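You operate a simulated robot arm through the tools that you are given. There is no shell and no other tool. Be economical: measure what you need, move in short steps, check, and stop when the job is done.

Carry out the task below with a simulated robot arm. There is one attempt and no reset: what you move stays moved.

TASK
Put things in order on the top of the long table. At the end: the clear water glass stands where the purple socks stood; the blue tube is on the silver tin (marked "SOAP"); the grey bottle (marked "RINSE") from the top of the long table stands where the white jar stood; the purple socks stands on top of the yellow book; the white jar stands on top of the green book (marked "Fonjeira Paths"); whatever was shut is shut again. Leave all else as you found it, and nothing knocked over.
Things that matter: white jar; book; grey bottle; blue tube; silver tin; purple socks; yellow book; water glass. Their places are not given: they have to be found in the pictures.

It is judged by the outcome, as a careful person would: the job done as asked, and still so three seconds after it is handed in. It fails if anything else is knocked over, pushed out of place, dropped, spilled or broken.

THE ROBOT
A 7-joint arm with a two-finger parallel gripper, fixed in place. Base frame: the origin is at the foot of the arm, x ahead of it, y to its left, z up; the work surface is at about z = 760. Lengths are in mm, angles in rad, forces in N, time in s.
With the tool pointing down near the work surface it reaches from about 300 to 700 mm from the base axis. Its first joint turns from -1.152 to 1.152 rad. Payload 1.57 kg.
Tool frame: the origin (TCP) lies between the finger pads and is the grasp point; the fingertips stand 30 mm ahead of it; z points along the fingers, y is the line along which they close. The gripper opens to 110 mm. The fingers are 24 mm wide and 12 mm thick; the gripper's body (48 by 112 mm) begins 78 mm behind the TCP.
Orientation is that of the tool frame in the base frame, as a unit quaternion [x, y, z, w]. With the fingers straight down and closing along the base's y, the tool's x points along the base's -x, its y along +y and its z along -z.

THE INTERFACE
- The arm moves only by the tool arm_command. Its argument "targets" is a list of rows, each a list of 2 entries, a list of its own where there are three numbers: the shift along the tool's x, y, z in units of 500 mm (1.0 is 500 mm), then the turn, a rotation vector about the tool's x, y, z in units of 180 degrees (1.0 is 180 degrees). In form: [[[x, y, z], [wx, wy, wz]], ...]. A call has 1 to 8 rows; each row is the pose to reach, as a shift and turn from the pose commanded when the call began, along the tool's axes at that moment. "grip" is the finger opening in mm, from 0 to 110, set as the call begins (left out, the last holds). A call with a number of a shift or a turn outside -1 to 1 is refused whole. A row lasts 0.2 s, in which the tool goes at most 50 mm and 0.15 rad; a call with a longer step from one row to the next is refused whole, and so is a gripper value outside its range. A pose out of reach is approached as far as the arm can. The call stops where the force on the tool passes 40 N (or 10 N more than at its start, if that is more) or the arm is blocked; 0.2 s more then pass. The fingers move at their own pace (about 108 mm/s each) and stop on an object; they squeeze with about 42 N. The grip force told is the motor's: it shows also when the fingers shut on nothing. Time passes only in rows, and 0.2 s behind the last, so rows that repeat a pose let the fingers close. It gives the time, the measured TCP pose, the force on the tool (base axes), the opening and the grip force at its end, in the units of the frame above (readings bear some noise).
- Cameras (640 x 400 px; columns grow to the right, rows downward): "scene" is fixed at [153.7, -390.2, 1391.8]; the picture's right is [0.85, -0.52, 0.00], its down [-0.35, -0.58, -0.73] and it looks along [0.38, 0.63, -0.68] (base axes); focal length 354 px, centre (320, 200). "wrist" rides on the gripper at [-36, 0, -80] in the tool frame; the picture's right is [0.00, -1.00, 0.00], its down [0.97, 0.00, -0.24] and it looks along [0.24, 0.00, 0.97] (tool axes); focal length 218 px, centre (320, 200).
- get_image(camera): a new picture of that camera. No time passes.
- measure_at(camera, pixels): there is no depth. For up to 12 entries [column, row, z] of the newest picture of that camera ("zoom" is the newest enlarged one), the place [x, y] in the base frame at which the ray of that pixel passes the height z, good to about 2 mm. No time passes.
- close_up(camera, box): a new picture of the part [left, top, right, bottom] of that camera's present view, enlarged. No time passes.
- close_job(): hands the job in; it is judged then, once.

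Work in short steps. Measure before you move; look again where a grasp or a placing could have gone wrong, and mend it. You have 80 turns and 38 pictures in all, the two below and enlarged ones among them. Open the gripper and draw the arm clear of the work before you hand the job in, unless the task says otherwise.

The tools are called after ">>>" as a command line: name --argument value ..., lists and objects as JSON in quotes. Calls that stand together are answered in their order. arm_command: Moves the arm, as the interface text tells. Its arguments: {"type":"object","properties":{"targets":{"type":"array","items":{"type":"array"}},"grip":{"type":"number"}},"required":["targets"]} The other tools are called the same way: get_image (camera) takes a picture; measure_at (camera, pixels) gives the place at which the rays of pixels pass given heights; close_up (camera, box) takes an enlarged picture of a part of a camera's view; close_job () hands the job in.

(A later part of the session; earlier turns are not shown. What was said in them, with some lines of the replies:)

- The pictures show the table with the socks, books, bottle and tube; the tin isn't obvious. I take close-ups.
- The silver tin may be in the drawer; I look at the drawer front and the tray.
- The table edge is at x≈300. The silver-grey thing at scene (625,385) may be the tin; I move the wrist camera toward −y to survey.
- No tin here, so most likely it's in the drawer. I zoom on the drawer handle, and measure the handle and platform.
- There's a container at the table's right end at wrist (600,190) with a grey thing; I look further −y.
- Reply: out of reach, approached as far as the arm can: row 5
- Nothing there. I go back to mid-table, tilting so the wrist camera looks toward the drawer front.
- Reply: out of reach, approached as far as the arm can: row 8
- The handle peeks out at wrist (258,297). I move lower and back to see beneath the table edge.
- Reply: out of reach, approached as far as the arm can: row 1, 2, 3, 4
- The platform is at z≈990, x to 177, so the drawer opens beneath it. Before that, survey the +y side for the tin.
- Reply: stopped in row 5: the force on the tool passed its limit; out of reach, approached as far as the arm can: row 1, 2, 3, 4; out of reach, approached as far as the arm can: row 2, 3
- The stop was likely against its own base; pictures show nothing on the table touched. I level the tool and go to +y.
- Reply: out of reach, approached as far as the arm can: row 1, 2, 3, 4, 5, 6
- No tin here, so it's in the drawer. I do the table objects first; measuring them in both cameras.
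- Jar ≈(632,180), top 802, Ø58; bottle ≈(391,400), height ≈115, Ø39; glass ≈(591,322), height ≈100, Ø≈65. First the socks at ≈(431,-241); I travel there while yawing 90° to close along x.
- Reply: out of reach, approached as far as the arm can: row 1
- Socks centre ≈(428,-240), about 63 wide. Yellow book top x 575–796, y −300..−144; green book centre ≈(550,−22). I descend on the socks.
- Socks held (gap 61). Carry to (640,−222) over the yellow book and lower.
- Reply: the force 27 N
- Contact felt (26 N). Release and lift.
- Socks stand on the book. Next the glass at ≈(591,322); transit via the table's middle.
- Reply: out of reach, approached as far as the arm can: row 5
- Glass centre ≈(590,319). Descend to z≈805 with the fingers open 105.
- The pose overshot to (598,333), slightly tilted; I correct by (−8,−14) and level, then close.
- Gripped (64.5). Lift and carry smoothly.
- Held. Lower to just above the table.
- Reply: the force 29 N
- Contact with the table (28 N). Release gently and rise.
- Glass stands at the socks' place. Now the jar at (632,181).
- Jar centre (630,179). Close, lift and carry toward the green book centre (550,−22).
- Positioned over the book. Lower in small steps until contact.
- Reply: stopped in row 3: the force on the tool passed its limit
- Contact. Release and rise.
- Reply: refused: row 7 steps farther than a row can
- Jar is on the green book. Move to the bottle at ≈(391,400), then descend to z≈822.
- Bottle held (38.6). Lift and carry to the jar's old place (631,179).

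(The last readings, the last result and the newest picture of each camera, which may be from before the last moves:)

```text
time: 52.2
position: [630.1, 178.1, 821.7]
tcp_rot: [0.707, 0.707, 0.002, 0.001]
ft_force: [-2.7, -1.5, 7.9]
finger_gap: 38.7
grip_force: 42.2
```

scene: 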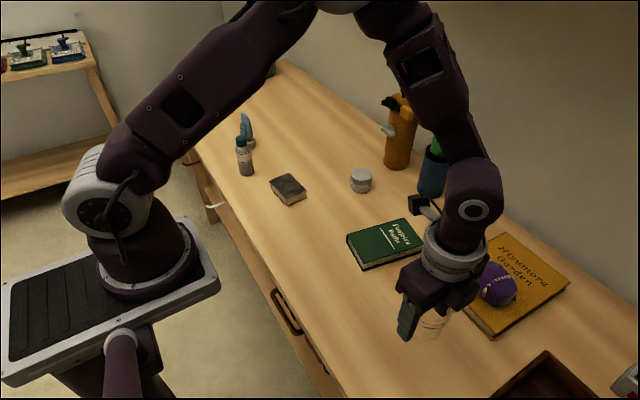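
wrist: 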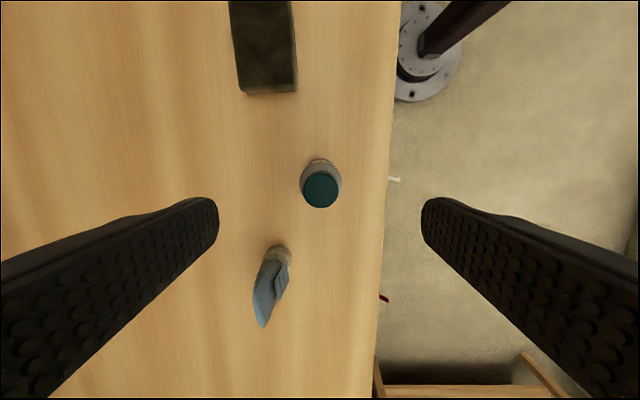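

Contact. Release, rise, and head to above the drawer handle.

>>> arm_command --targets '[[[0, 0, 0], [0, 0, 0]], [[0, 0, 0], [0, 0, 0]], [[0, 0, 0], [0, 0, 0]], [[0, 0, -0.08], [0, 0, 0]], [[0, 0, -0.17], [0, 0, 0]], [[0, 0, -0.25], [0, 0, 0]], [[-0.06, -0.06, -0.27], [0, 0, 0]], [[-0.12, -0.12, -0.27], [0, 0, 0]]]' --grip 80

>>> arm_command --targets '[[[-0.04, -0.08, 0], [0, 0, 0]], [[-0.08, -0.16, 0], [0, 0, 0]], [[-0.12, -0.24, 0], [0, 0, 0]], [[-0.16, -0.32, 0], [0, 0, 0]], [[-0.2, -0.4, 0], [0, 0, 0]], [[-0.24, -0.48, 0], [0, 0, 0]], [[-0.26, -0.56, 0], [0, 0, 0]]]'

>>> get_image --camera "scene"

```text
time: 54.0
position: [568.2, 117.5, 957.9]
tcp_rot: [0.707, 0.708, 0.001, 0.002]
ft_force: [0.3, -0.4, -0.2]
finger_gap: 80.0
grip_force: 0.0
```

```text
time: 55.6
position: [282.0, -11.0, 953.4]
tcp_rot: [0.711, 0.703, -0.017, -0.018]
ft_force: [0.3, -0.3, 0.4]
finger_gap: 80.0
grip_force: 0.0
out of reach, approached as far as the arm can: row 7
```

```text
8 pictures are left
```

scene: 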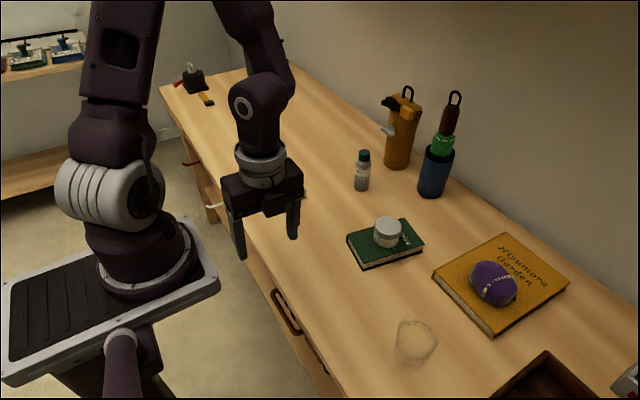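

All four placed. Now the drawer: I re-measure the handle bar in the scene view.

>>> measure_at --camera "scene" --pixels '[[284.25, 315.5, 740], [284.25, 315.5, 720], [284.25, 315.5, 700], [284.25, 315.5, 680], [284.25, 315.5, 660], [284.25, 315.5, 640], [303, 311, 730], [303, 311, 760]]'

>>> close_up --camera "wrist" --box '[220, 100, 420, 300]'

```text
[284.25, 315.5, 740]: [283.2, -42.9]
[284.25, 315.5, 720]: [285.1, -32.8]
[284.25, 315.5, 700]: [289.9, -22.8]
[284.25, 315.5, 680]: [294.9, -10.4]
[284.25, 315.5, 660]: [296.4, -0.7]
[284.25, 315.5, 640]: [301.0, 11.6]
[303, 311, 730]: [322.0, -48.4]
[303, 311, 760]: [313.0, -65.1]
```

```text
2.00 times, centred on (320, 200) of wrist
```

zoom: 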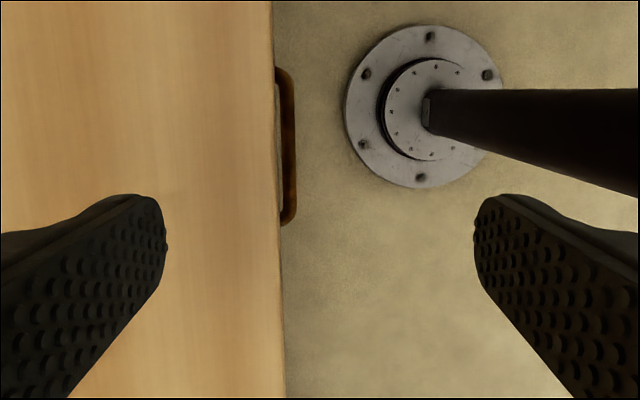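

>>> measure_at --camera "zoom" --pixels '[[281, 145, 690], [296, 145, 690], [288, 68, 690], [288, 224, 690], [288, 68, 720], [288, 224, 720], [288, 68, 660], [288, 224, 660], [279, 145, 760], [279, 145, 730], [288, 145, 720], [288, 145, 660]]'

```text
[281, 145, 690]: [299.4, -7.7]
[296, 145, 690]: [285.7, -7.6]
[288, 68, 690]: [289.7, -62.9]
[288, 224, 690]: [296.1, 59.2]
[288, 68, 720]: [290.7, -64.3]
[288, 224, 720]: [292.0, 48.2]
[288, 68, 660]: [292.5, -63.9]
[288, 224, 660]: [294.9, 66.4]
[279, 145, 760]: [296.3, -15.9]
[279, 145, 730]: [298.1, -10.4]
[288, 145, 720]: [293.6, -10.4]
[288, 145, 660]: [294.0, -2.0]
```

The bar is at about (293,−2,684), y −64…60, directly under the table's edge (corner 299, underside 730). I'll approach obliquely (tilted ~30° forward plus sideways, away from the platform), testing reach first.

>>> arm_command --targets '[[[-0.021, -0.016, 0.03], [-0.0271, 0.0254, -0.0068]], [[-0.043, -0.031, 0.065], [-0.0543, 0.0507, -0.0135]], [[-0.064, -0.047, 0.1], [-0.0814, 0.0761, -0.0203]], [[-0.085, -0.063, 0.135], [-0.1085, 0.1015, -0.0271]], [[-0.107, -0.078, 0.17], [-0.1357, 0.1268, -0.0338]], [[-0.128, -0.094, 0.206], [-0.1628, 0.1522, -0.0406]]]' --grip 30

```text
time: 57.0
position: [244.1, -74.9, 853.1]
tcp_rot: [0.618, 0.707, 0.345, 0.012]
ft_force: [0.4, -0.1, 0.0]
finger_gap: 30.1
grip_force: 0.1
out of reach, approached as far as the arm can: row 1, 2, 3, 4, 5
```

That pose is reachable. Move down to the approach point (235,−75,771).

>>> arm_command --targets '[[[-0.021, -0.0325, 0.039], [0, 0, 0]], [[-0.042, -0.065, 0.078], [0, 0, 0]], [[-0.0626, -0.0974, 0.1176], [0, 0, 0]], [[-0.0626, -0.0974, 0.1176], [0, 0, 0]]]'

>>> get_image --camera "wrist"

```text
time: 57.4
position: [242.9, -70.3, 841.7]
tcp_rot: [0.622, 0.698, 0.356, 0.007]
ft_force: [-1.2, -21.5, 31.5]
finger_gap: 30.1
grip_force: 0.1
stopped in row 1: the force on the tool passed its limit (the readings are from after the stop); the commanded pose is now the measured one
```

```text
6 pictures are left
```

wrist: 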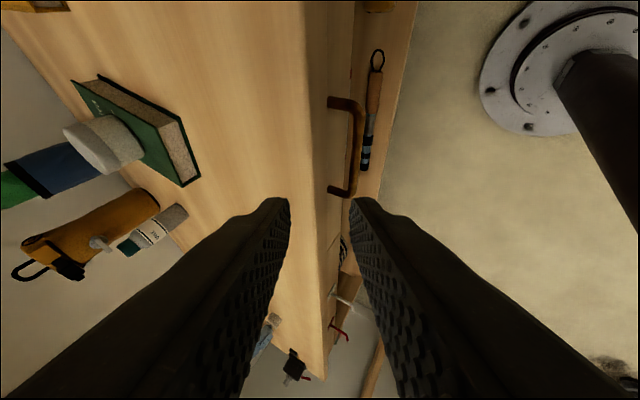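

Gripper touched the platform (force −y,+z). The wrist view also shows the handle well at (357,150); I measure it, back off in −y, then go down outside the platform.

>>> measure_at --camera "wrist" --pixels '[[358, 150, 660], [358, 150, 680], [358, 150, 700], [358, 150, 720], [360, 105, 690], [352, 196, 690], [330, 101, 690], [330, 190, 690], [364, 150, 690], [352, 150, 690], [326, 150, 730], [318, 150, 760]]'

>>> arm_command --targets '[[[-0.056, -0.003, -0.036], [0, 0, 0]], [[-0.112, -0.006, -0.072], [0, 0, 0]], [[-0.169, -0.009, -0.109], [0, 0, 0]], [[-0.193, -0.038, -0.065], [0, 0, 0]], [[-0.217, -0.067, -0.02], [0, 0, 0]], [[-0.24, -0.0956, 0.0246], [0, 0, 0]]]'

```text
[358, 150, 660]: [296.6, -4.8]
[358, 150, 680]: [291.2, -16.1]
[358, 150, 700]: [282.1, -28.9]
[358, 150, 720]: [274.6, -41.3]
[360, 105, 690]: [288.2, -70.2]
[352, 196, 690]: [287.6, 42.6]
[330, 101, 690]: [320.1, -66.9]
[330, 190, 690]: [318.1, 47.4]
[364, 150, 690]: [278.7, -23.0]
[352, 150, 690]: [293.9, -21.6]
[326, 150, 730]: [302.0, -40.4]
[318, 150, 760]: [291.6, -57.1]
```

```text
time: 58.8
position: [236.3, -169.9, 755.2]
tcp_rot: [0.621, 0.699, 0.354, 0.008]
ft_force: [0.1, -0.5, 0.5]
finger_gap: 29.9
grip_force: 0.0
```

Now level with the handle. Slide in +y to the approach line, then advance along the tool axis.

>>> arm_command --targets '[[[0.057, 0, 0.031], [0, 0, 0]], [[0.114, 0, 0.062], [0, 0, 0]], [[0.1714, 0, 0.0936], [0, 0, 0]], [[0.1714, 0, 0.0936], [0, 0, 0]]]'

>>> arm_command --targets '[[[0, 0, 0.04], [0, 0, 0]], [[0, 0, 0.08], [0, 0, 0]], [[0, 0, 0.12], [0, 0, 0]], [[0, 0, 0.15], [0, 0, 0]], [[0, 0, 0.18], [0, 0, 0]], [[0, 0, 0.18], [0, 0, 0]]]'

```text
time: 59.8
position: [237.1, -70.8, 757.3]
tcp_rot: [0.622, 0.699, 0.354, 0.008]
ft_force: [-0.3, -0.6, 0.2]
finger_gap: 29.9
grip_force: 0.0
```

```text
time: 61.2
position: [276.7, -28.2, 689.3]
tcp_rot: [0.621, 0.699, 0.355, 0.008]
ft_force: [-0.1, -0.2, 0.1]
finger_gap: 29.9
grip_force: 0.0
```

Reached without contact. Close on the bar.

>>> arm_command --targets '[[[0, 0, 0], [0, 0, 0]], [[0, 0, 0], [0, 0, 0]], [[0, 0, 0], [0, 0, 0]]]' --grip 0

```text
time: 62.0
position: [277.7, -26.2, 690.5]
tcp_rot: [0.621, 0.699, 0.355, 0.007]
ft_force: [-0.6, -3.7, 23.8]
finger_gap: 12.4
grip_force: 29.0
```

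Bar gripped (12.4 mm). Pull −x by 80 mm.

>>> arm_command --targets '[[[0.0045, -0.0173, -0.009], [0, 0, 0]], [[0.009, -0.0345, -0.018], [0, 0, 0]], [[0.018, -0.069, -0.036], [0, 0, 0]], [[0.0271, -0.1035, -0.0543], [0, 0, 0]], [[0.0362, -0.138, -0.0724], [0, 0, 0]]]'

```text
time: 63.2
position: [197.4, -28.4, 690.2]
tcp_rot: [0.62, 0.7, 0.355, 0.006]
ft_force: [2.4, 7.6, 25.2]
finger_gap: 12.4
grip_force: 29.6
```

Drawer opens easily. Continue pulling.

>>> arm_command --targets '[[[0.009, -0.0345, -0.018], [0, 0, 0]], [[0.018, -0.069, -0.036], [0, 0, 0]], [[0.0271, -0.1035, -0.0543], [0, 0, 0]], [[0.0362, -0.138, -0.0724], [0, 0, 0]], [[0.0452, -0.1726, -0.0905], [0, 0, 0]]]'

>>> get_image --camera "scene"

```text
time: 64.4
position: [122.9, -39.0, 695.0]
tcp_rot: [0.622, 0.699, 0.353, 0.009]
ft_force: [1.5, 19.0, -18.3]
finger_gap: 12.3
grip_force: 29.1
out of reach, approached as far as the arm can: row 4, 5
```

```text
5 pictures are left
```

scene: 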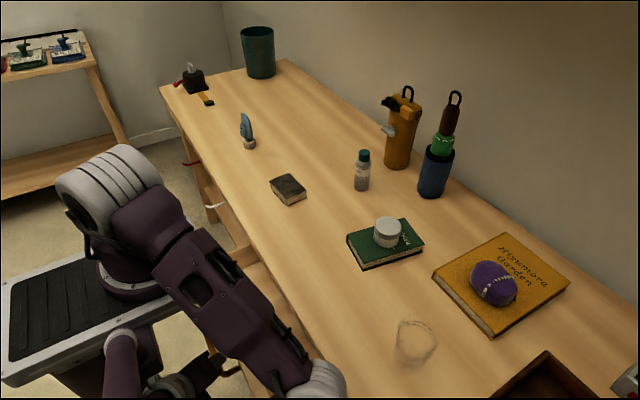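

Drawer open ≈155 mm. Release with a small opening and back off a little along the tool axis.

>>> arm_command --targets '[[[0, 0, 0], [0, 0, 0]], [[0, 0, 0], [0, 0, 0]], [[-0.01, 0, -0.02], [0, 0, 0]], [[-0.02, 0.004, -0.04], [0, 0, 0]]]' --grip 32

```text
time: 65.4
position: [116.7, -57.5, 708.3]
tcp_rot: [0.621, 0.699, 0.354, 0.008]
ft_force: [0.0, 0.1, -0.5]
finger_gap: 32.0
grip_force: 0.2
```

Commanded pose follows the measured one. Withdraw around the platform corner and up.

>>> arm_command --targets '[[[-0.0276, 0.053, -0.0794], [0, 0, 0]], [[-0.0696, 0.1244, -0.0904], [0, 0, 0]], [[-0.1288, 0.1996, -0.0952], [0, 0, 0]], [[-0.1784, 0.2772, -0.1174], [0, 0, 0]], [[-0.1426, 0.3226, -0.1868], [0, 0, 0]], [[-0.1092, 0.3844, -0.2434], [0, 0, 0]]]'

```text
time: 66.8
position: [241.1, -166.9, 873.1]
tcp_rot: [0.621, 0.7, 0.353, 0.007]
ft_force: [0.4, 0.7, -0.7]
finger_gap: 32.3
grip_force: 0.0
```

Now level the tool and move over the open drawer to look in.

>>> arm_command --targets '[[[0.0434, 0.0272, 0.0102], [0.0239, -0.023, 0.0049]], [[0.0867, 0.0543, 0.0203], [0.0477, -0.0459, 0.0099]], [[0.1301, 0.0815, 0.0305], [0.0716, -0.0689, 0.0148]], [[0.1735, 0.1087, 0.0407], [0.0955, -0.0918, 0.0197]], [[0.2169, 0.1359, 0.0509], [0.1194, -0.1148, 0.0246]], [[0.2602, 0.163, 0.061], [0.1432, -0.1377, 0.0296]], [[0.3036, 0.1902, 0.0712], [0.1671, -0.1607, 0.0345]]]' --grip 80

>>> get_image --camera "wrist"

```text
time: 68.4
position: [303.4, -21.0, 961.0]
tcp_rot: [0.706, 0.708, -0.002, 0.002]
ft_force: [-0.1, 0.3, -0.3]
finger_gap: 79.9
grip_force: 0.0
out of reach, approached as far as the arm can: row 4, 5, 6
```

```text
4 pictures are left
```

wrist: 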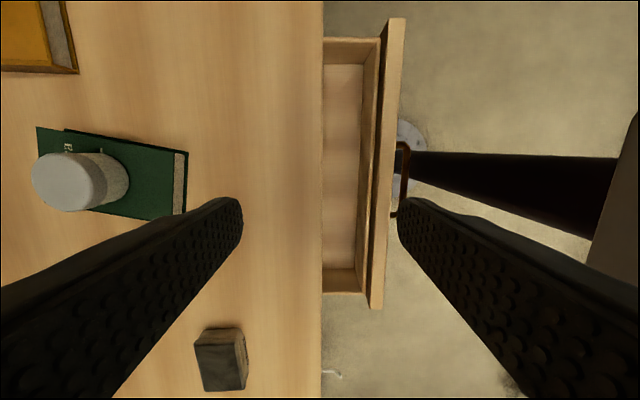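

>>> measure_at --camera "wrist" --pixels '[[382, 165, 725], [371, 165, 725], [392, 165, 725], [405, 170, 680], [362, 165, 650], [362, 165, 720], [322, 165, 760], [360, 55, 720], [345, 290, 720], [405, 20, 725], [375, 305, 725]]'

```text
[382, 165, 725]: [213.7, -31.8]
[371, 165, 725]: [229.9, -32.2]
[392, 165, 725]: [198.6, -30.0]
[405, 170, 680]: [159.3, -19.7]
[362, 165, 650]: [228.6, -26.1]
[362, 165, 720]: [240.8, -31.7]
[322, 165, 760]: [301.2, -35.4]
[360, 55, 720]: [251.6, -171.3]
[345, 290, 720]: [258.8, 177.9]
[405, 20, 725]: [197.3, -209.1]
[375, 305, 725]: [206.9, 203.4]
```

The front's inner face is at x≈240; visible interior is empty, so I need to open it further: insert closed fingers behind the front, tilted 15° toward the base, and push −x.

>>> arm_command --targets '[[[0.012, -0.013, 0.067], [0.0278, 0, 0]], [[0.024, -0.027, 0.133], [0.0556, 0, 0]], [[0.036, -0.04, 0.2], [0.0833, 0, 0]], [[0.036, -0.04, 0.2], [0.0833, 0, 0]]]' --grip 0

```text
time: 69.4
position: [284.8, -2.0, 860.6]
tcp_rot: [0.7, 0.702, -0.094, -0.09]
ft_force: [-0.2, 1.0, 0.6]
finger_gap: 0.0
grip_force: 20.8
```

>>> arm_command --targets '[[[0, 0.01, 0.08], [0, 0, 0]], [[0, 0.02, 0.16], [0, 0, 0]], [[0, 0.031, 0.22], [0, 0, 0]], [[0, 0.039, 0.2774], [0, 0, 0]], [[0, 0.039, 0.2774], [0, 0, 0]]]'

```text
time: 70.6
position: [265.7, -4.7, 721.5]
tcp_rot: [0.7, 0.702, -0.094, -0.09]
ft_force: [1.4, 0.3, 0.3]
finger_gap: 0.0
grip_force: 21.3
```

Inserted freely. Push −x while tilting further.

>>> arm_command --targets '[[[0, -0.029, 0.0078], [0.0185, 0, 0]], [[0, -0.058, 0.0155], [0.037, 0, 0]], [[0, -0.087, 0.0233], [0.0555, 0, 0]], [[0, -0.1159, 0.0311], [0.074, 0, 0]], [[0, -0.1449, 0.0388], [0.0925, 0, 0]], [[0, -0.1739, 0.0466], [0.111, 0, 0]]]'

```text
time: 72.0
position: [176.7, -4.1, 720.4]
tcp_rot: [0.673, 0.675, -0.215, -0.211]
ft_force: [2.4, -0.3, 2.0]
finger_gap: 0.0
grip_force: 21.5
```

Front moved freely to x≈147. Withdraw, level and look.

>>> arm_command --targets '[[[0, 0, -0.1], [0, 0, 0]], [[0, 0, -0.2], [0, 0, 0]], [[-0.006, -0.014, -0.268], [-0.039, 0, 0]], [[-0.013, -0.029, -0.336], [-0.078, 0, 0]], [[-0.019, -0.043, -0.403], [-0.117, 0, 0]], [[-0.026, -0.058, -0.471], [-0.156, 0, 0]], [[-0.032, -0.072, -0.539], [-0.1955, 0, 0]]]' --grip 0

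>>> get_image --camera "wrist"

```text
time: 73.6
position: [303.2, -19.2, 963.4]
tcp_rot: [0.706, 0.708, 0.001, 0.003]
ft_force: [-0.4, -0.8, 0.3]
finger_gap: 0.0
grip_force: 20.8
```

```text
3 pictures are left
```

wrist: 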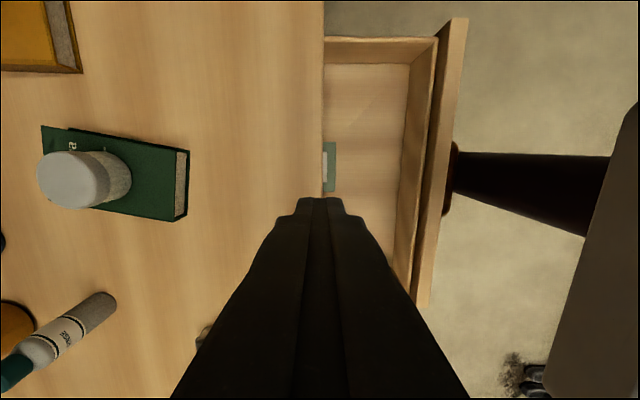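

>>> measure_at --camera "wrist" --pixels '[[336, 141, 670], [336, 192, 670], [336, 165, 640], [323, 152, 700], [336, 165, 700], [410, 64, 640], [433, 50, 720], [400, 165, 640], [445, 165, 725], [322, 165, 760], [456, 180, 680]]'

>>> close_up --camera "wrist" --box '[290, 120, 390, 220]'

```text
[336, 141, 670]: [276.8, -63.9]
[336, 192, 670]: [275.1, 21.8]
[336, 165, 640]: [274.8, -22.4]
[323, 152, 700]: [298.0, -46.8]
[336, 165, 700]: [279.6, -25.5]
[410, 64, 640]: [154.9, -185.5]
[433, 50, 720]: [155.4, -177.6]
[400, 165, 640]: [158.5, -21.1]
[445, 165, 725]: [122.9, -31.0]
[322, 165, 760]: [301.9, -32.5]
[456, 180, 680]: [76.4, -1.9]
```

```text
4.00 times, centred on (340, 170) of wrist
```

zoom: 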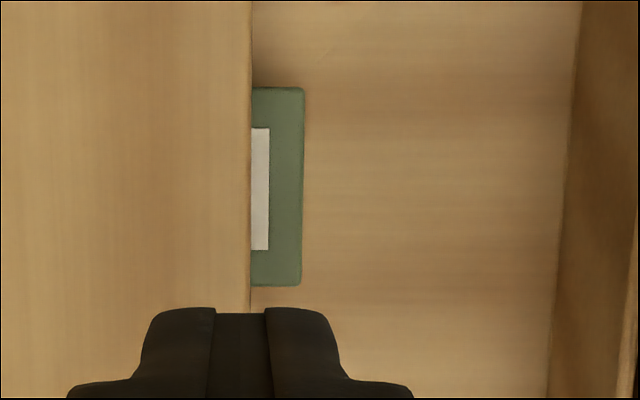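

A sage box with a label peeks out at x≥276; the drawer's +y half is hidden by the fingers. I move toward the tube so the scene camera can see into the drawer.

>>> arm_command --targets '[[[0.094, 0.024, -0.002], [0, 0, 0]], [[0.188, 0.048, -0.002], [0, 0, 0]], [[0.282, 0.072, -0.002], [0, 0, 0]], [[0.376, 0.096, -0.002], [0, 0, 0]], [[0.47, 0.12, -0.002], [0, 0, 0]], [[0.564, 0.145, -0.002], [0, 0, 0]], [[0.658, 0.17, -0.002], [0, 0, 0]], [[0.752, 0.19, -0.002], [0, 0, 0]]]' --grip 80

>>> close_up --camera "scene" --box '[180, 220, 380, 400]'

```text
time: 75.4
position: [398.9, 358.8, 960.4]
tcp_rot: [0.706, 0.708, -0.001, 0.003]
ft_force: [-0.6, 0.8, -1.0]
finger_gap: 80.0
grip_force: 0.2
```

```text
2.22 times, centred on (280, 310) of scene
```

zoom: 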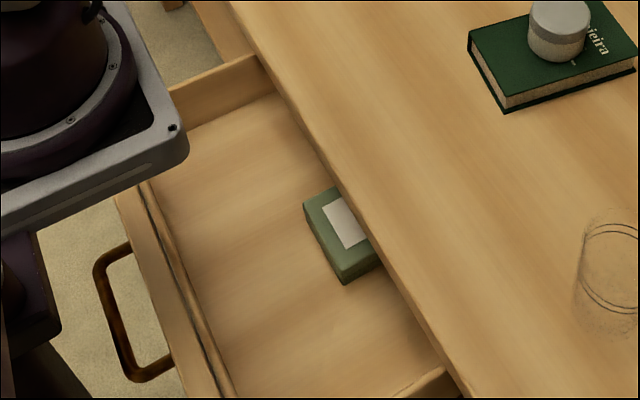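

The drawer holds only a green box, no silver tin. The small dark-topped box on the table (scene ≈(288,186)) has a metallic lid and lettering on its side: that must be the SOAP tin. I measure it and the tube.

>>> measure_at --camera "scene" --pixels '[[287.8, 185.2, 785], [269.2, 180.4, 785], [288.1, 172.9, 785], [306.4, 189.1, 785], [286.9, 197.5, 785], [287.5, 205.6, 760], [271, 187, 760], [250.6, 145, 760], [247, 143, 770], [246, 114, 885]]'

```text
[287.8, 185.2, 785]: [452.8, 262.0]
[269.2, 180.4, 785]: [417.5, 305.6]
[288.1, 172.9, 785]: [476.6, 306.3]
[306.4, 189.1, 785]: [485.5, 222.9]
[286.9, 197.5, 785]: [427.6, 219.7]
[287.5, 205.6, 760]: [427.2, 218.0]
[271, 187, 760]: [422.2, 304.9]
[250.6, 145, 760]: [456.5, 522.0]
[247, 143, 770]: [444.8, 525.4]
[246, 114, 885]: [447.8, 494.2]
```

Tin: x 422–481, y 221–306, top 785 (centre 452,262). Tube ≈(447,519), top ≈880. I descend beside the tube and slide in along +y with open fingers.

>>> arm_command --targets '[[[0.06, 0.05, 0], [0, 0, 0]], [[0.122, 0.096, 0.03], [0, 0, 0]], [[0.122, 0.096, 0.12], [0, 0, 0]], [[0.122, 0.096, 0.2], [0, 0, 0]], [[0.122, 0.096, 0.276], [0, 0, 0]], [[0.122, 0.096, 0.276], [0, 0, 0]]]' --grip 80

>>> arm_command --targets '[[[0.06, 0, 0], [0, 0, 0]], [[0.12, 0, 0], [0, 0, 0]], [[0.17, 0, 0], [0, 0, 0]], [[0.196, 0, 0], [0, 0, 0]], [[0.196, 0, 0], [0, 0, 0]]]'

```text
time: 76.8
position: [445.0, 417.0, 823.8]
tcp_rot: [0.706, 0.709, 0.0, 0.003]
ft_force: [0.5, 0.8, 0.4]
finger_gap: 79.8
grip_force: 0.0
```

```text
time: 78.0
position: [430.3, 488.3, 821.4]
tcp_rot: [0.706, 0.708, 0.0, 0.002]
ft_force: [1.0, -0.2, 0.0]
finger_gap: 79.9
grip_force: 0.0
out of reach, approached as far as the arm can: row 2, 3, 4, 5
```

Reach is limited in this wrist yaw. I back off, yaw back 90° (closing along y) and will approach along +x.

>>> arm_command --targets '[[[-0.03, -0.04, 0], [0, 0, -0.02]], [[-0.06, -0.09, 0], [0, 0, -0.06]], [[-0.076, -0.12, 0], [0, 0, -0.105]], [[-0.076, -0.12, 0], [0, 0, -0.15]], [[-0.076, -0.12, 0], [0, 0, -0.195]], [[-0.076, -0.12, 0], [0, 0, -0.24]], [[-0.076, -0.12, 0], [0, 0, -0.287]], [[-0.076, -0.12, 0], [0, 0, -0.3333]]]'

>>> arm_command --targets '[[[0.017, 0.03, 0], [0, 0, -0.0417]], [[0.034, 0.06, 0], [0, 0, -0.0833]], [[0.052, 0.09, 0], [0, 0, -0.125]], [[0.069, 0.12, 0], [0, 0, -0.1667]], [[0.069, 0.12, 0], [0, 0, -0.1667]]]'

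```text
time: 79.8
position: [368.9, 451.2, 823.6]
tcp_rot: [0.256, 0.967, -0.001, 0.002]
ft_force: [0.0, -0.3, -0.8]
finger_gap: 80.0
grip_force: 0.1
```

```text
time: 81.0
position: [370.4, 519.6, 822.7]
tcp_rot: [-0.002, 1.0, -0.003, 0.001]
ft_force: [0.4, -0.1, -0.6]
finger_gap: 80.2
grip_force: 0.0
```

>>> arm_command --targets '[[[-0.05, 0, 0], [0, 0, 0]], [[-0.1, 0, 0], [0, 0, 0]], [[-0.13, 0, 0], [0, 0, 0]], [[-0.152, 0, 0], [0, 0, 0]], [[-0.152, 0, 0], [0, 0, 0]]]'

```text
time: 82.2
position: [424.6, 492.9, 822.9]
tcp_rot: [-0.003, 1.0, -0.002, 0.002]
ft_force: [0.2, 0.4, 0.9]
finger_gap: 79.8
grip_force: 0.1
out of reach, approached as far as the arm can: row 1, 2, 3, 4, 5
```

Reach ends at radius ≈651 with the tool vertical. I'll tilt the fingers 22° outward (+x), closing along y, to gain reach at the tube.

>>> arm_command --targets '[[[0.07, 0, -0.01], [0, -0.02, 0]], [[0.13, 0.02, -0.024], [0, -0.054, 0]], [[0.13, 0.052, -0.024], [0, -0.088, 0]], [[0.13, 0.052, -0.024], [0, -0.122, 0]], [[0.13, 0.052, -0.024], [0, -0.122, 0]]]'

```text
time: 83.4
position: [359.8, 517.6, 835.4]
tcp_rot: [-0.002, 0.981, 0.0, 0.192]
ft_force: [-0.5, 0.2, -0.2]
finger_gap: 80.0
grip_force: 0.1
```

>>> arm_command --targets '[[[-0.04, 0.0, 0.016], [0, 0, 0]], [[-0.08, 0.001, 0.032], [0, 0, 0]], [[-0.12, 0.002, 0.048], [0, 0, 0]], [[-0.161, 0.003, 0.065], [0, 0, 0]], [[-0.161, 0.003, 0.065], [0, 0, 0]]]'

```text
time: 84.6
position: [447.8, 522.4, 836.2]
tcp_rot: [-0.002, 0.981, -0.001, 0.192]
ft_force: [0.2, -0.9, 1.0]
finger_gap: 79.9
grip_force: 0.0
```

Reached without contact. Close.

>>> arm_command --targets '[[[0, 0, 0], [0, 0, 0]], [[0, 0, 0], [0, 0, 0]], [[0, 0, 0], [0, 0, 0]], [[0, 0, 0], [0, 0, 0]]]' --grip 5

```text
time: 85.6
position: [447.0, 521.4, 836.0]
tcp_rot: [-0.002, 0.981, -0.001, 0.193]
ft_force: [0.1, 0.3, -0.3]
finger_gap: 5.0
grip_force: 0.1
```

The fingers closed on nothing — the tube isn't where expected. I retreat along the tool axis to a wide viewpoint and use the last picture from the wrist.

>>> arm_command --targets '[[[0, 0, -0.09], [0, 0, 0]], [[0, 0, -0.18], [0, 0, 0]], [[0.03, -0.04, -0.24], [0, 0, 0]], [[0.06, -0.09, -0.29], [0, 0, 0]], [[0.096, -0.142, -0.306], [0, 0, 0]], [[0.096, -0.142, -0.306], [0, 0, 0]]]'

>>> arm_command --targets '[[[0, 0, 0], [0, 0, 0]], [[0, 0, 0], [0, 0, 0]], [[0, 0, 0], [0, 0, 0]]]' --grip 110

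>>> get_image --camera "wrist"

```text
time: 87.0
position: [344.2, 448.9, 959.2]
tcp_rot: [-0.001, 0.981, -0.001, 0.192]
ft_force: [0.5, -0.3, 0.2]
finger_gap: 5.1
grip_force: 0.1
```

```text
time: 87.8
position: [343.7, 449.0, 960.7]
tcp_rot: [-0.001, 0.981, -0.003, 0.193]
ft_force: [0.7, 0.1, -0.7]
finger_gap: 109.9
grip_force: 0.0
```

```text
0 pictures are left
```

wrist: 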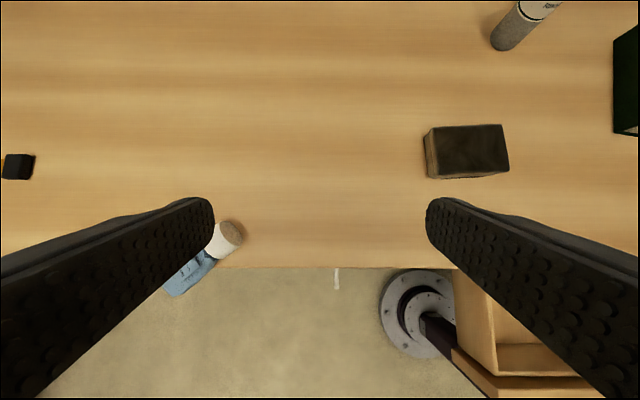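

>>> measure_at --camera "wrist" --pixels '[[226, 240, 775], [212, 228, 775], [240, 232, 775], [232, 232, 775], [222, 258, 775], [190, 272, 770], [165, 290, 770], [180, 296, 770], [215, 258, 770], [300, 267, 760], [240, 267, 760], [468, 150, 785]]'

```text
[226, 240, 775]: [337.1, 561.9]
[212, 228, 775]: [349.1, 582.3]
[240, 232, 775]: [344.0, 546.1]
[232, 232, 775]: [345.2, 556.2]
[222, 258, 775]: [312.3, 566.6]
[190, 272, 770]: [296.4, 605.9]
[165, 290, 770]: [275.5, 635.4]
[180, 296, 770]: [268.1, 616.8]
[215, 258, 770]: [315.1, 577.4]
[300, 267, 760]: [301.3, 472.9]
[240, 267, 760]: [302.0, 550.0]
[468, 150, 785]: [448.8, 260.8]
```

The tube lies on the table near the edge (cap ≈(345,556), crimp ≈(272,626)), swept there by my gripper. I pick it lying: yaw 45°, closing across its axis, tilt 20° along its axis for reach; pregrasp first.

>>> arm_command --targets '[[[0.006, 0.025, 0.019], [0.0006, 0.0278, 0.0319]], [[0.0125, 0.05, 0.0387], [0.0012, 0.0555, 0.0638]], [[0.019, 0.075, 0.058], [0.0018, 0.0833, 0.0958]], [[0.025, 0.1, 0.0773], [0.0025, 0.111, 0.1277]], [[0.031, 0.125, 0.0966], [0.0031, 0.1388, 0.1596]], [[0.0375, 0.15, 0.116], [0.0037, 0.1666, 0.1916]], [[0.044, 0.175, 0.135], [0.0043, 0.1943, 0.2235]], [[0.05, 0.2, 0.1546], [0.0049, 0.2221, 0.2554]]]' --grip 64

```text
time: 89.6
position: [351.9, 548.7, 877.7]
tcp_rot: [0.377, 0.91, 0.065, -0.16]
ft_force: [-0.1, -0.9, 0.1]
finger_gap: 64.0
grip_force: 0.0
```

>>> arm_command --targets '[[[0.001, 0, 0.05], [0, 0, 0]], [[0.003, -0.001, 0.1], [0, 0, 0]], [[0.004, -0.002, 0.145], [0, 0, 0]], [[0.005, -0.002, 0.178], [0, 0, 0]], [[0.005, -0.002, 0.178], [0, 0, 0]]]'

```text
time: 90.8
position: [327.8, 570.1, 794.8]
tcp_rot: [0.377, 0.91, 0.065, -0.16]
ft_force: [-0.2, 0.1, -0.1]
finger_gap: 64.1
grip_force: 0.0
out of reach, approached as far as the arm can: row 4
```

At the grasp point with no contact. Close.

>>> arm_command --targets '[[[0, 0, 0], [0, 0, 0]], [[0, 0, 0], [0, 0, 0]], [[0, 0, 0], [0, 0, 0]], [[0, 0, 0], [0, 0, 0]]]' --grip 5

```text
time: 91.8
position: [327.8, 570.4, 796.2]
tcp_rot: [0.376, 0.91, 0.066, -0.16]
ft_force: [-0.6, 1.0, 0.0]
finger_gap: 40.5
grip_force: 41.8
```

Gripped (40.5 mm). Lift and carry toward the tin, then rotate 45° so the tube lies along y.

>>> arm_command --targets '[[[0.02, 0, -0.055], [0, 0, 0]], [[0.044, 0, -0.12], [0, 0, 0]], [[0.0684, 0, -0.188], [0, 0, 0]], [[0.008, -0.03, -0.21], [0, 0, 0]], [[-0.053, -0.06, -0.232], [0, 0, 0]], [[-0.113, -0.09, -0.254], [0, 0, 0]], [[-0.174, -0.12, -0.276], [0, 0, 0]], [[-0.2346, -0.1498, -0.298], [0, 0, 0]]]'

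>>> arm_command --targets '[[[-0.054, -0.025, -0.009], [-0.0143, 0, 0.0392]], [[-0.109, -0.05, -0.018], [-0.0285, 0, 0.0783]], [[-0.163, -0.075, -0.027], [-0.0428, 0, 0.1175]], [[-0.217, -0.1, -0.037], [-0.057, 0, 0.1566]], [[-0.272, -0.125, -0.046], [-0.0713, 0, 0.1958]], [[-0.326, -0.15, -0.055], [-0.0855, 0, 0.2349]], [[-0.326, -0.15, -0.055], [-0.0855, 0, 0.2349]]]'

```text
time: 93.6
position: [388.2, 402.0, 894.5]
tcp_rot: [0.376, 0.91, 0.065, -0.16]
ft_force: [0.1, -0.5, -1.6]
finger_gap: 40.8
grip_force: 42.0
```

```text
time: 95.2
position: [450.6, 235.3, 867.5]
tcp_rot: [0.696, 0.697, 0.122, -0.121]
ft_force: [-0.7, 0.1, -0.9]
finger_gap: 40.4
grip_force: 41.5
```

Held over the tin. Lower in steps, watching force.

>>> arm_command --targets '[[[-0.0137, 0, 0.0376], [0, 0, 0]], [[-0.0226, 0, 0.062], [0, 0, 0]], [[-0.0274, 0, 0.0752], [0, 0, 0]], [[-0.0274, 0, 0.0752], [0, 0, 0]]]'

>>> arm_command --targets '[[[-0.0014, 0, 0.0038], [0, 0, 0]], [[-0.0027, 0, 0.0075], [0, 0, 0]], [[-0.0027, 0, 0.0075], [0, 0, 0]]]'

```text
time: 96.2
position: [450.5, 235.3, 826.9]
tcp_rot: [0.696, 0.697, 0.121, -0.122]
ft_force: [0.1, 0.8, -0.5]
finger_gap: 40.7
grip_force: 42.1
```

```text
time: 96.8
position: [451.6, 235.5, 824.6]
tcp_rot: [0.695, 0.698, 0.123, -0.122]
ft_force: [-2.6, -2.5, 14.5]
finger_gap: 40.9
grip_force: 42.1
stopped in row 3: the force on the tool passed its limit (the readings are from after the stop); the commanded pose is now the measured one
```

Contact as expected (≈824). Release and retreat along the tool axis.

>>> arm_command --targets '[[[0, 0, 0], [0, 0, 0]], [[0, 0, 0], [0, 0, 0]], [[0, 0, 0], [0, 0, 0]], [[0, 0, -0.03], [0, 0, 0]], [[0, 0, -0.09], [0, 0, 0]], [[0, 0, -0.17], [0, 0, 0]], [[0, 0, -0.25], [0, 0, 0]]]' --grip 66

```text
time: 98.5
position: [450.7, 193.3, 942.4]
tcp_rot: [0.695, 0.698, 0.122, -0.123]
ft_force: [-0.3, 0.1, 0.1]
finger_gap: 66.2
grip_force: 0.1
```

Released. Now shut the drawer: I'll first drag it by pinching its +y side wall (y≈182). Yaw to close along y with a back tilt, positioning beside the wall.

>>> arm_command --targets '[[[-0.0058, -0.0377, 0.009], [0.0137, -0.002, -0.0434]], [[-0.0115, -0.0754, 0.018], [0.0273, -0.004, -0.0867]], [[-0.0173, -0.113, 0.027], [0.041, -0.006, -0.1301]], [[-0.023, -0.151, 0.036], [0.0547, -0.0079, -0.1735]], [[-0.0288, -0.188, 0.045], [0.0684, -0.0099, -0.2168]], [[-0.0345, -0.226, 0.054], [0.082, -0.0119, -0.2602]], [[-0.04, -0.264, 0.063], [0.0957, -0.0139, -0.3035]], [[-0.046, -0.3014, 0.0726], [0.1094, -0.0159, -0.3469]]]' --grip 60

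>>> arm_command --targets '[[[0, 0, 0], [0.0137, -0.002, -0.0434]], [[0, 0, 0], [0.0273, -0.004, -0.0867]], [[0, 0, 0], [0.041, -0.0059, -0.1301]], [[0, 0, 0], [0.041, -0.0059, -0.1301]]]'

>>> arm_command --targets '[[[0.0136, 0, 0.0554], [0, 0.0278, 0]], [[0.0272, 0, 0.1109], [0, 0.0555, 0]], [[0.0408, 0, 0.1663], [0, 0.0833, 0]], [[0.0544, 0, 0.2217], [0, 0.111, 0]], [[0.0544, 0, 0.2217], [0, 0.111, 0]]]'

```text
time: 100.2
position: [299.7, 182.9, 899.8]
tcp_rot: [0.206, 0.968, 0.037, -0.136]
ft_force: [0.1, -0.2, 0.5]
finger_gap: 60.1
grip_force: 0.1
```

```text
time: 101.2
position: [301.0, 184.5, 899.1]
tcp_rot: [-0.003, 0.991, -0.002, -0.13]
ft_force: [0.1, -0.7, 0.9]
finger_gap: 60.0
grip_force: 0.0
```

```text
time: 102.5
position: [246.7, 183.5, 799.8]
tcp_rot: [-0.001, 0.954, -0.001, -0.301]
ft_force: [-0.7, -0.1, 0.6]
finger_gap: 59.8
grip_force: 0.0
```

Exactly on plan. Insert astride the wall and close.

>>> arm_command --targets '[[[0, 0, 0.05], [0, 0, 0]], [[0, 0, 0.1], [0, 0, 0]], [[0, 0, 0.15], [0, 0, 0]], [[0, 0, 0.19], [0, 0, 0]], [[0, 0, 0.19], [0, 0, 0]]]'

>>> arm_command --targets '[[[0, 0, 0], [0, 0, 0]], [[0, 0, 0], [0, 0, 0]], [[0, 0, 0], [0, 0, 0]]]' --grip 0

```text
time: 103.7
position: [193.0, 184.3, 722.0]
tcp_rot: [-0.001, 0.954, -0.001, -0.301]
ft_force: [-0.6, 0.7, -0.1]
finger_gap: 60.2
grip_force: 0.0
```

```text
time: 104.2
position: [193.8, 196.6, 721.6]
tcp_rot: [-0.003, 0.955, 0.01, -0.295]
ft_force: [-1.8, 49.5, 1.0]
finger_gap: 7.8
grip_force: 27.5
stopped in row 2: the force on the tool passed its limit (the readings are from after the stop); the commanded pose is now the measured one
5 turns are left
```

Wall pinched (7.8 mm). Drag +x ≈87 mm while levelling the tool, then release and withdraw upward.

>>> arm_command --targets '[[[-0.0205, 0.002, -0.014], [0, -0.0272, 0]], [[-0.041, 0.003, -0.028], [0, -0.0545, 0]], [[-0.0616, 0.004, -0.042], [0, -0.0817, 0]], [[-0.0821, 0.004, -0.056], [0, -0.1089, 0]], [[-0.1026, 0.004, -0.07], [0, -0.1361, 0]], [[-0.1232, 0.004, -0.084], [0, -0.1634, 0]], [[-0.1437, 0.004, -0.098], [0, -0.1906, 0]]]'

>>> arm_command --targets '[[[0, 0, 0], [0, 0, 0]], [[0, 0, 0], [0, 0, 0]], [[0, 0, 0], [0, 0, 0]], [[0, 0, -0.06], [0, 0, 0]], [[0, 0, -0.13], [0, 0, 0]], [[0, 0, -0.2], [0, 0, 0]]]' --grip 40

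```text
time: 105.8
position: [279.1, 195.0, 721.6]
tcp_rot: [-0.002, 1.0, 0.008, -0.002]
ft_force: [-2.5, 46.2, 5.8]
finger_gap: 8.1
grip_force: 26.7
```

```text
time: 107.2
position: [279.3, 188.9, 823.2]
tcp_rot: [0.0, 1.0, 0.003, -0.004]
ft_force: [-0.4, -0.5, -0.3]
finger_gap: 39.9
grip_force: 0.1
4 turns are left
```

Dragged. Now hover in front of the bar and insert closed fingers on its outer side.

>>> arm_command --targets '[[[0.0218, -0.0356, 0.016], [0.0151, 0.0361, 0]], [[0.0435, -0.0713, 0.0321], [0.0302, 0.0722, 0]], [[0.0653, -0.1069, 0.0481], [0.0454, 0.1084, 0]], [[0.0871, -0.1425, 0.0641], [0.0605, 0.1445, 0]], [[0.1088, -0.1782, 0.0802], [0.0756, 0.1806, 0]], [[0.1306, -0.2138, 0.0962], [0.0907, 0.2167, 0]], [[0.1306, -0.2138, 0.0962], [0.0907, 0.2167, 0]]]' --grip 0

>>> arm_command --targets '[[[0, 0, 0.05], [0, 0, 0]], [[0, 0, 0.1], [0, 0, 0]], [[0, 0, 0.15], [0, 0, 0]], [[0, 0, 0.19], [0, 0, 0]], [[0, 0, 0.22], [0, 0, 0]], [[0, 0, 0.22], [0, 0, 0]]]'

```text
time: 108.8
position: [215.1, 83.4, 773.7]
tcp_rot: [-0.003, 0.932, -0.136, -0.336]
ft_force: [-0.1, -0.1, -0.2]
finger_gap: 0.0
grip_force: 21.8
```

```text
time: 110.0
position: [147.5, 56.6, 698.5]
tcp_rot: [-0.002, 0.931, -0.135, -0.339]
ft_force: [-2.9, 0.8, 11.9]
finger_gap: 0.3
grip_force: 21.1
stopped in row 5: the force on the tool passed its limit (the readings are from after the stop); the commanded pose is now the measured one
3 turns are left
```

The finger's side now rests against the bar. Push +x while levelling, to the shut position.

>>> arm_command --targets '[[[-0.0248, -0.0037, -0.0214], [-0.0013, -0.0252, 0.0033]], [[-0.0496, -0.0073, -0.0427], [-0.0026, -0.0504, 0.0066]], [[-0.0743, -0.011, -0.0641], [-0.0039, -0.0755, 0.0099]], [[-0.0991, -0.0146, -0.0854], [-0.0052, -0.1007, 0.0132]], [[-0.1239, -0.0183, -0.1068], [-0.0064, -0.1259, 0.0165]], [[-0.1487, -0.0219, -0.1281], [-0.0077, -0.1511, 0.0198]], [[-0.1734, -0.0256, -0.1495], [-0.009, -0.1762, 0.0231]], [[-0.1982, -0.0292, -0.1708], [-0.0103, -0.2014, 0.0264]]]'

>>> arm_command --targets '[[[-0.006, 0, 0], [0, 0, 0]], [[-0.012, 0, 0], [0, 0, 0]]]'

```text
time: 111.8
position: [278.7, 55.8, 702.5]
tcp_rot: [0.0, 0.992, -0.127, -0.028]
ft_force: [-10.1, 1.0, -3.4]
finger_gap: 0.2
grip_force: 21.7
```

```text
time: 112.4
position: [277.9, 54.4, 701.6]
tcp_rot: [-0.003, 0.991, -0.127, -0.034]
ft_force: [-2.9, 0.2, 1.2]
finger_gap: 0.1
grip_force: 21.2
stopped in row 2: the force on the tool passed its limit (the readings are from after the stop); the commanded pose is now the measured one
2 turns are left
```

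The stop is met: the drawer is shut. Draw back, rise and open the gripper.

>>> arm_command --targets '[[[0.02, 0, 0], [0, 0, 0]], [[0.0245, -0.0234, -0.087], [0, 0, 0]], [[0.029, -0.0468, -0.174], [0, 0, 0]], [[0.0135, -0.07, -0.261], [0, 0, 0]], [[-0.02, -0.0936, -0.335], [0, 0, 0]], [[-0.06, -0.117, -0.41], [0, 0, 0]], [[-0.1, -0.14, -0.48], [0, 0, 0]]]'

>>> arm_command --targets '[[[0, 0, 0], [0, 0, 0]], [[0, 0, 0], [0, 0, 0]], [[0, 0, 0], [0, 0, 0]]]' --grip 80

```text
time: 114.0
position: [344.3, 48.6, 950.2]
tcp_rot: [-0.002, 0.991, -0.128, -0.034]
ft_force: [0.6, -1.5, -0.1]
finger_gap: 0.0
grip_force: 21.2
```

```text
time: 114.8
position: [344.7, 47.3, 950.4]
tcp_rot: [-0.002, 0.991, -0.127, -0.035]
ft_force: [0.1, -0.4, -0.4]
finger_gap: 79.9
grip_force: 0.2
1 turns are left
```

The arm is clear, the gripper is open and the drawer has been pushed to its stop, so I hand the job in.

>>> close_job

```text
The job is handed in.
```

I handed the job in with all five moves made, but two of them I could not confirm by picture, because all 38 were used.

- **Confirmed in pictures:** the socks are on the yellow book, the glass is where the socks stood, the white jar is on the green book, and the grey bottle is where the jar stood.
- **Blue tube:** my gripper knocked it over while reaching for it, and it ended up lying near the table edge. I picked it up and laid it on its side on the tin. I judged that from the contact force alone.
- **Silver tin:** I never read "SOAP" on it. I took the small dark, metallic-topped box on the table to be the tin, because it seemed to have lettering on its side. The only other box I found was a green one in the drawer.
- **Drawer:** I opened it looking for the tin, then pushed it until it met firm resistance at the position where it began. I have no picture of it shut.
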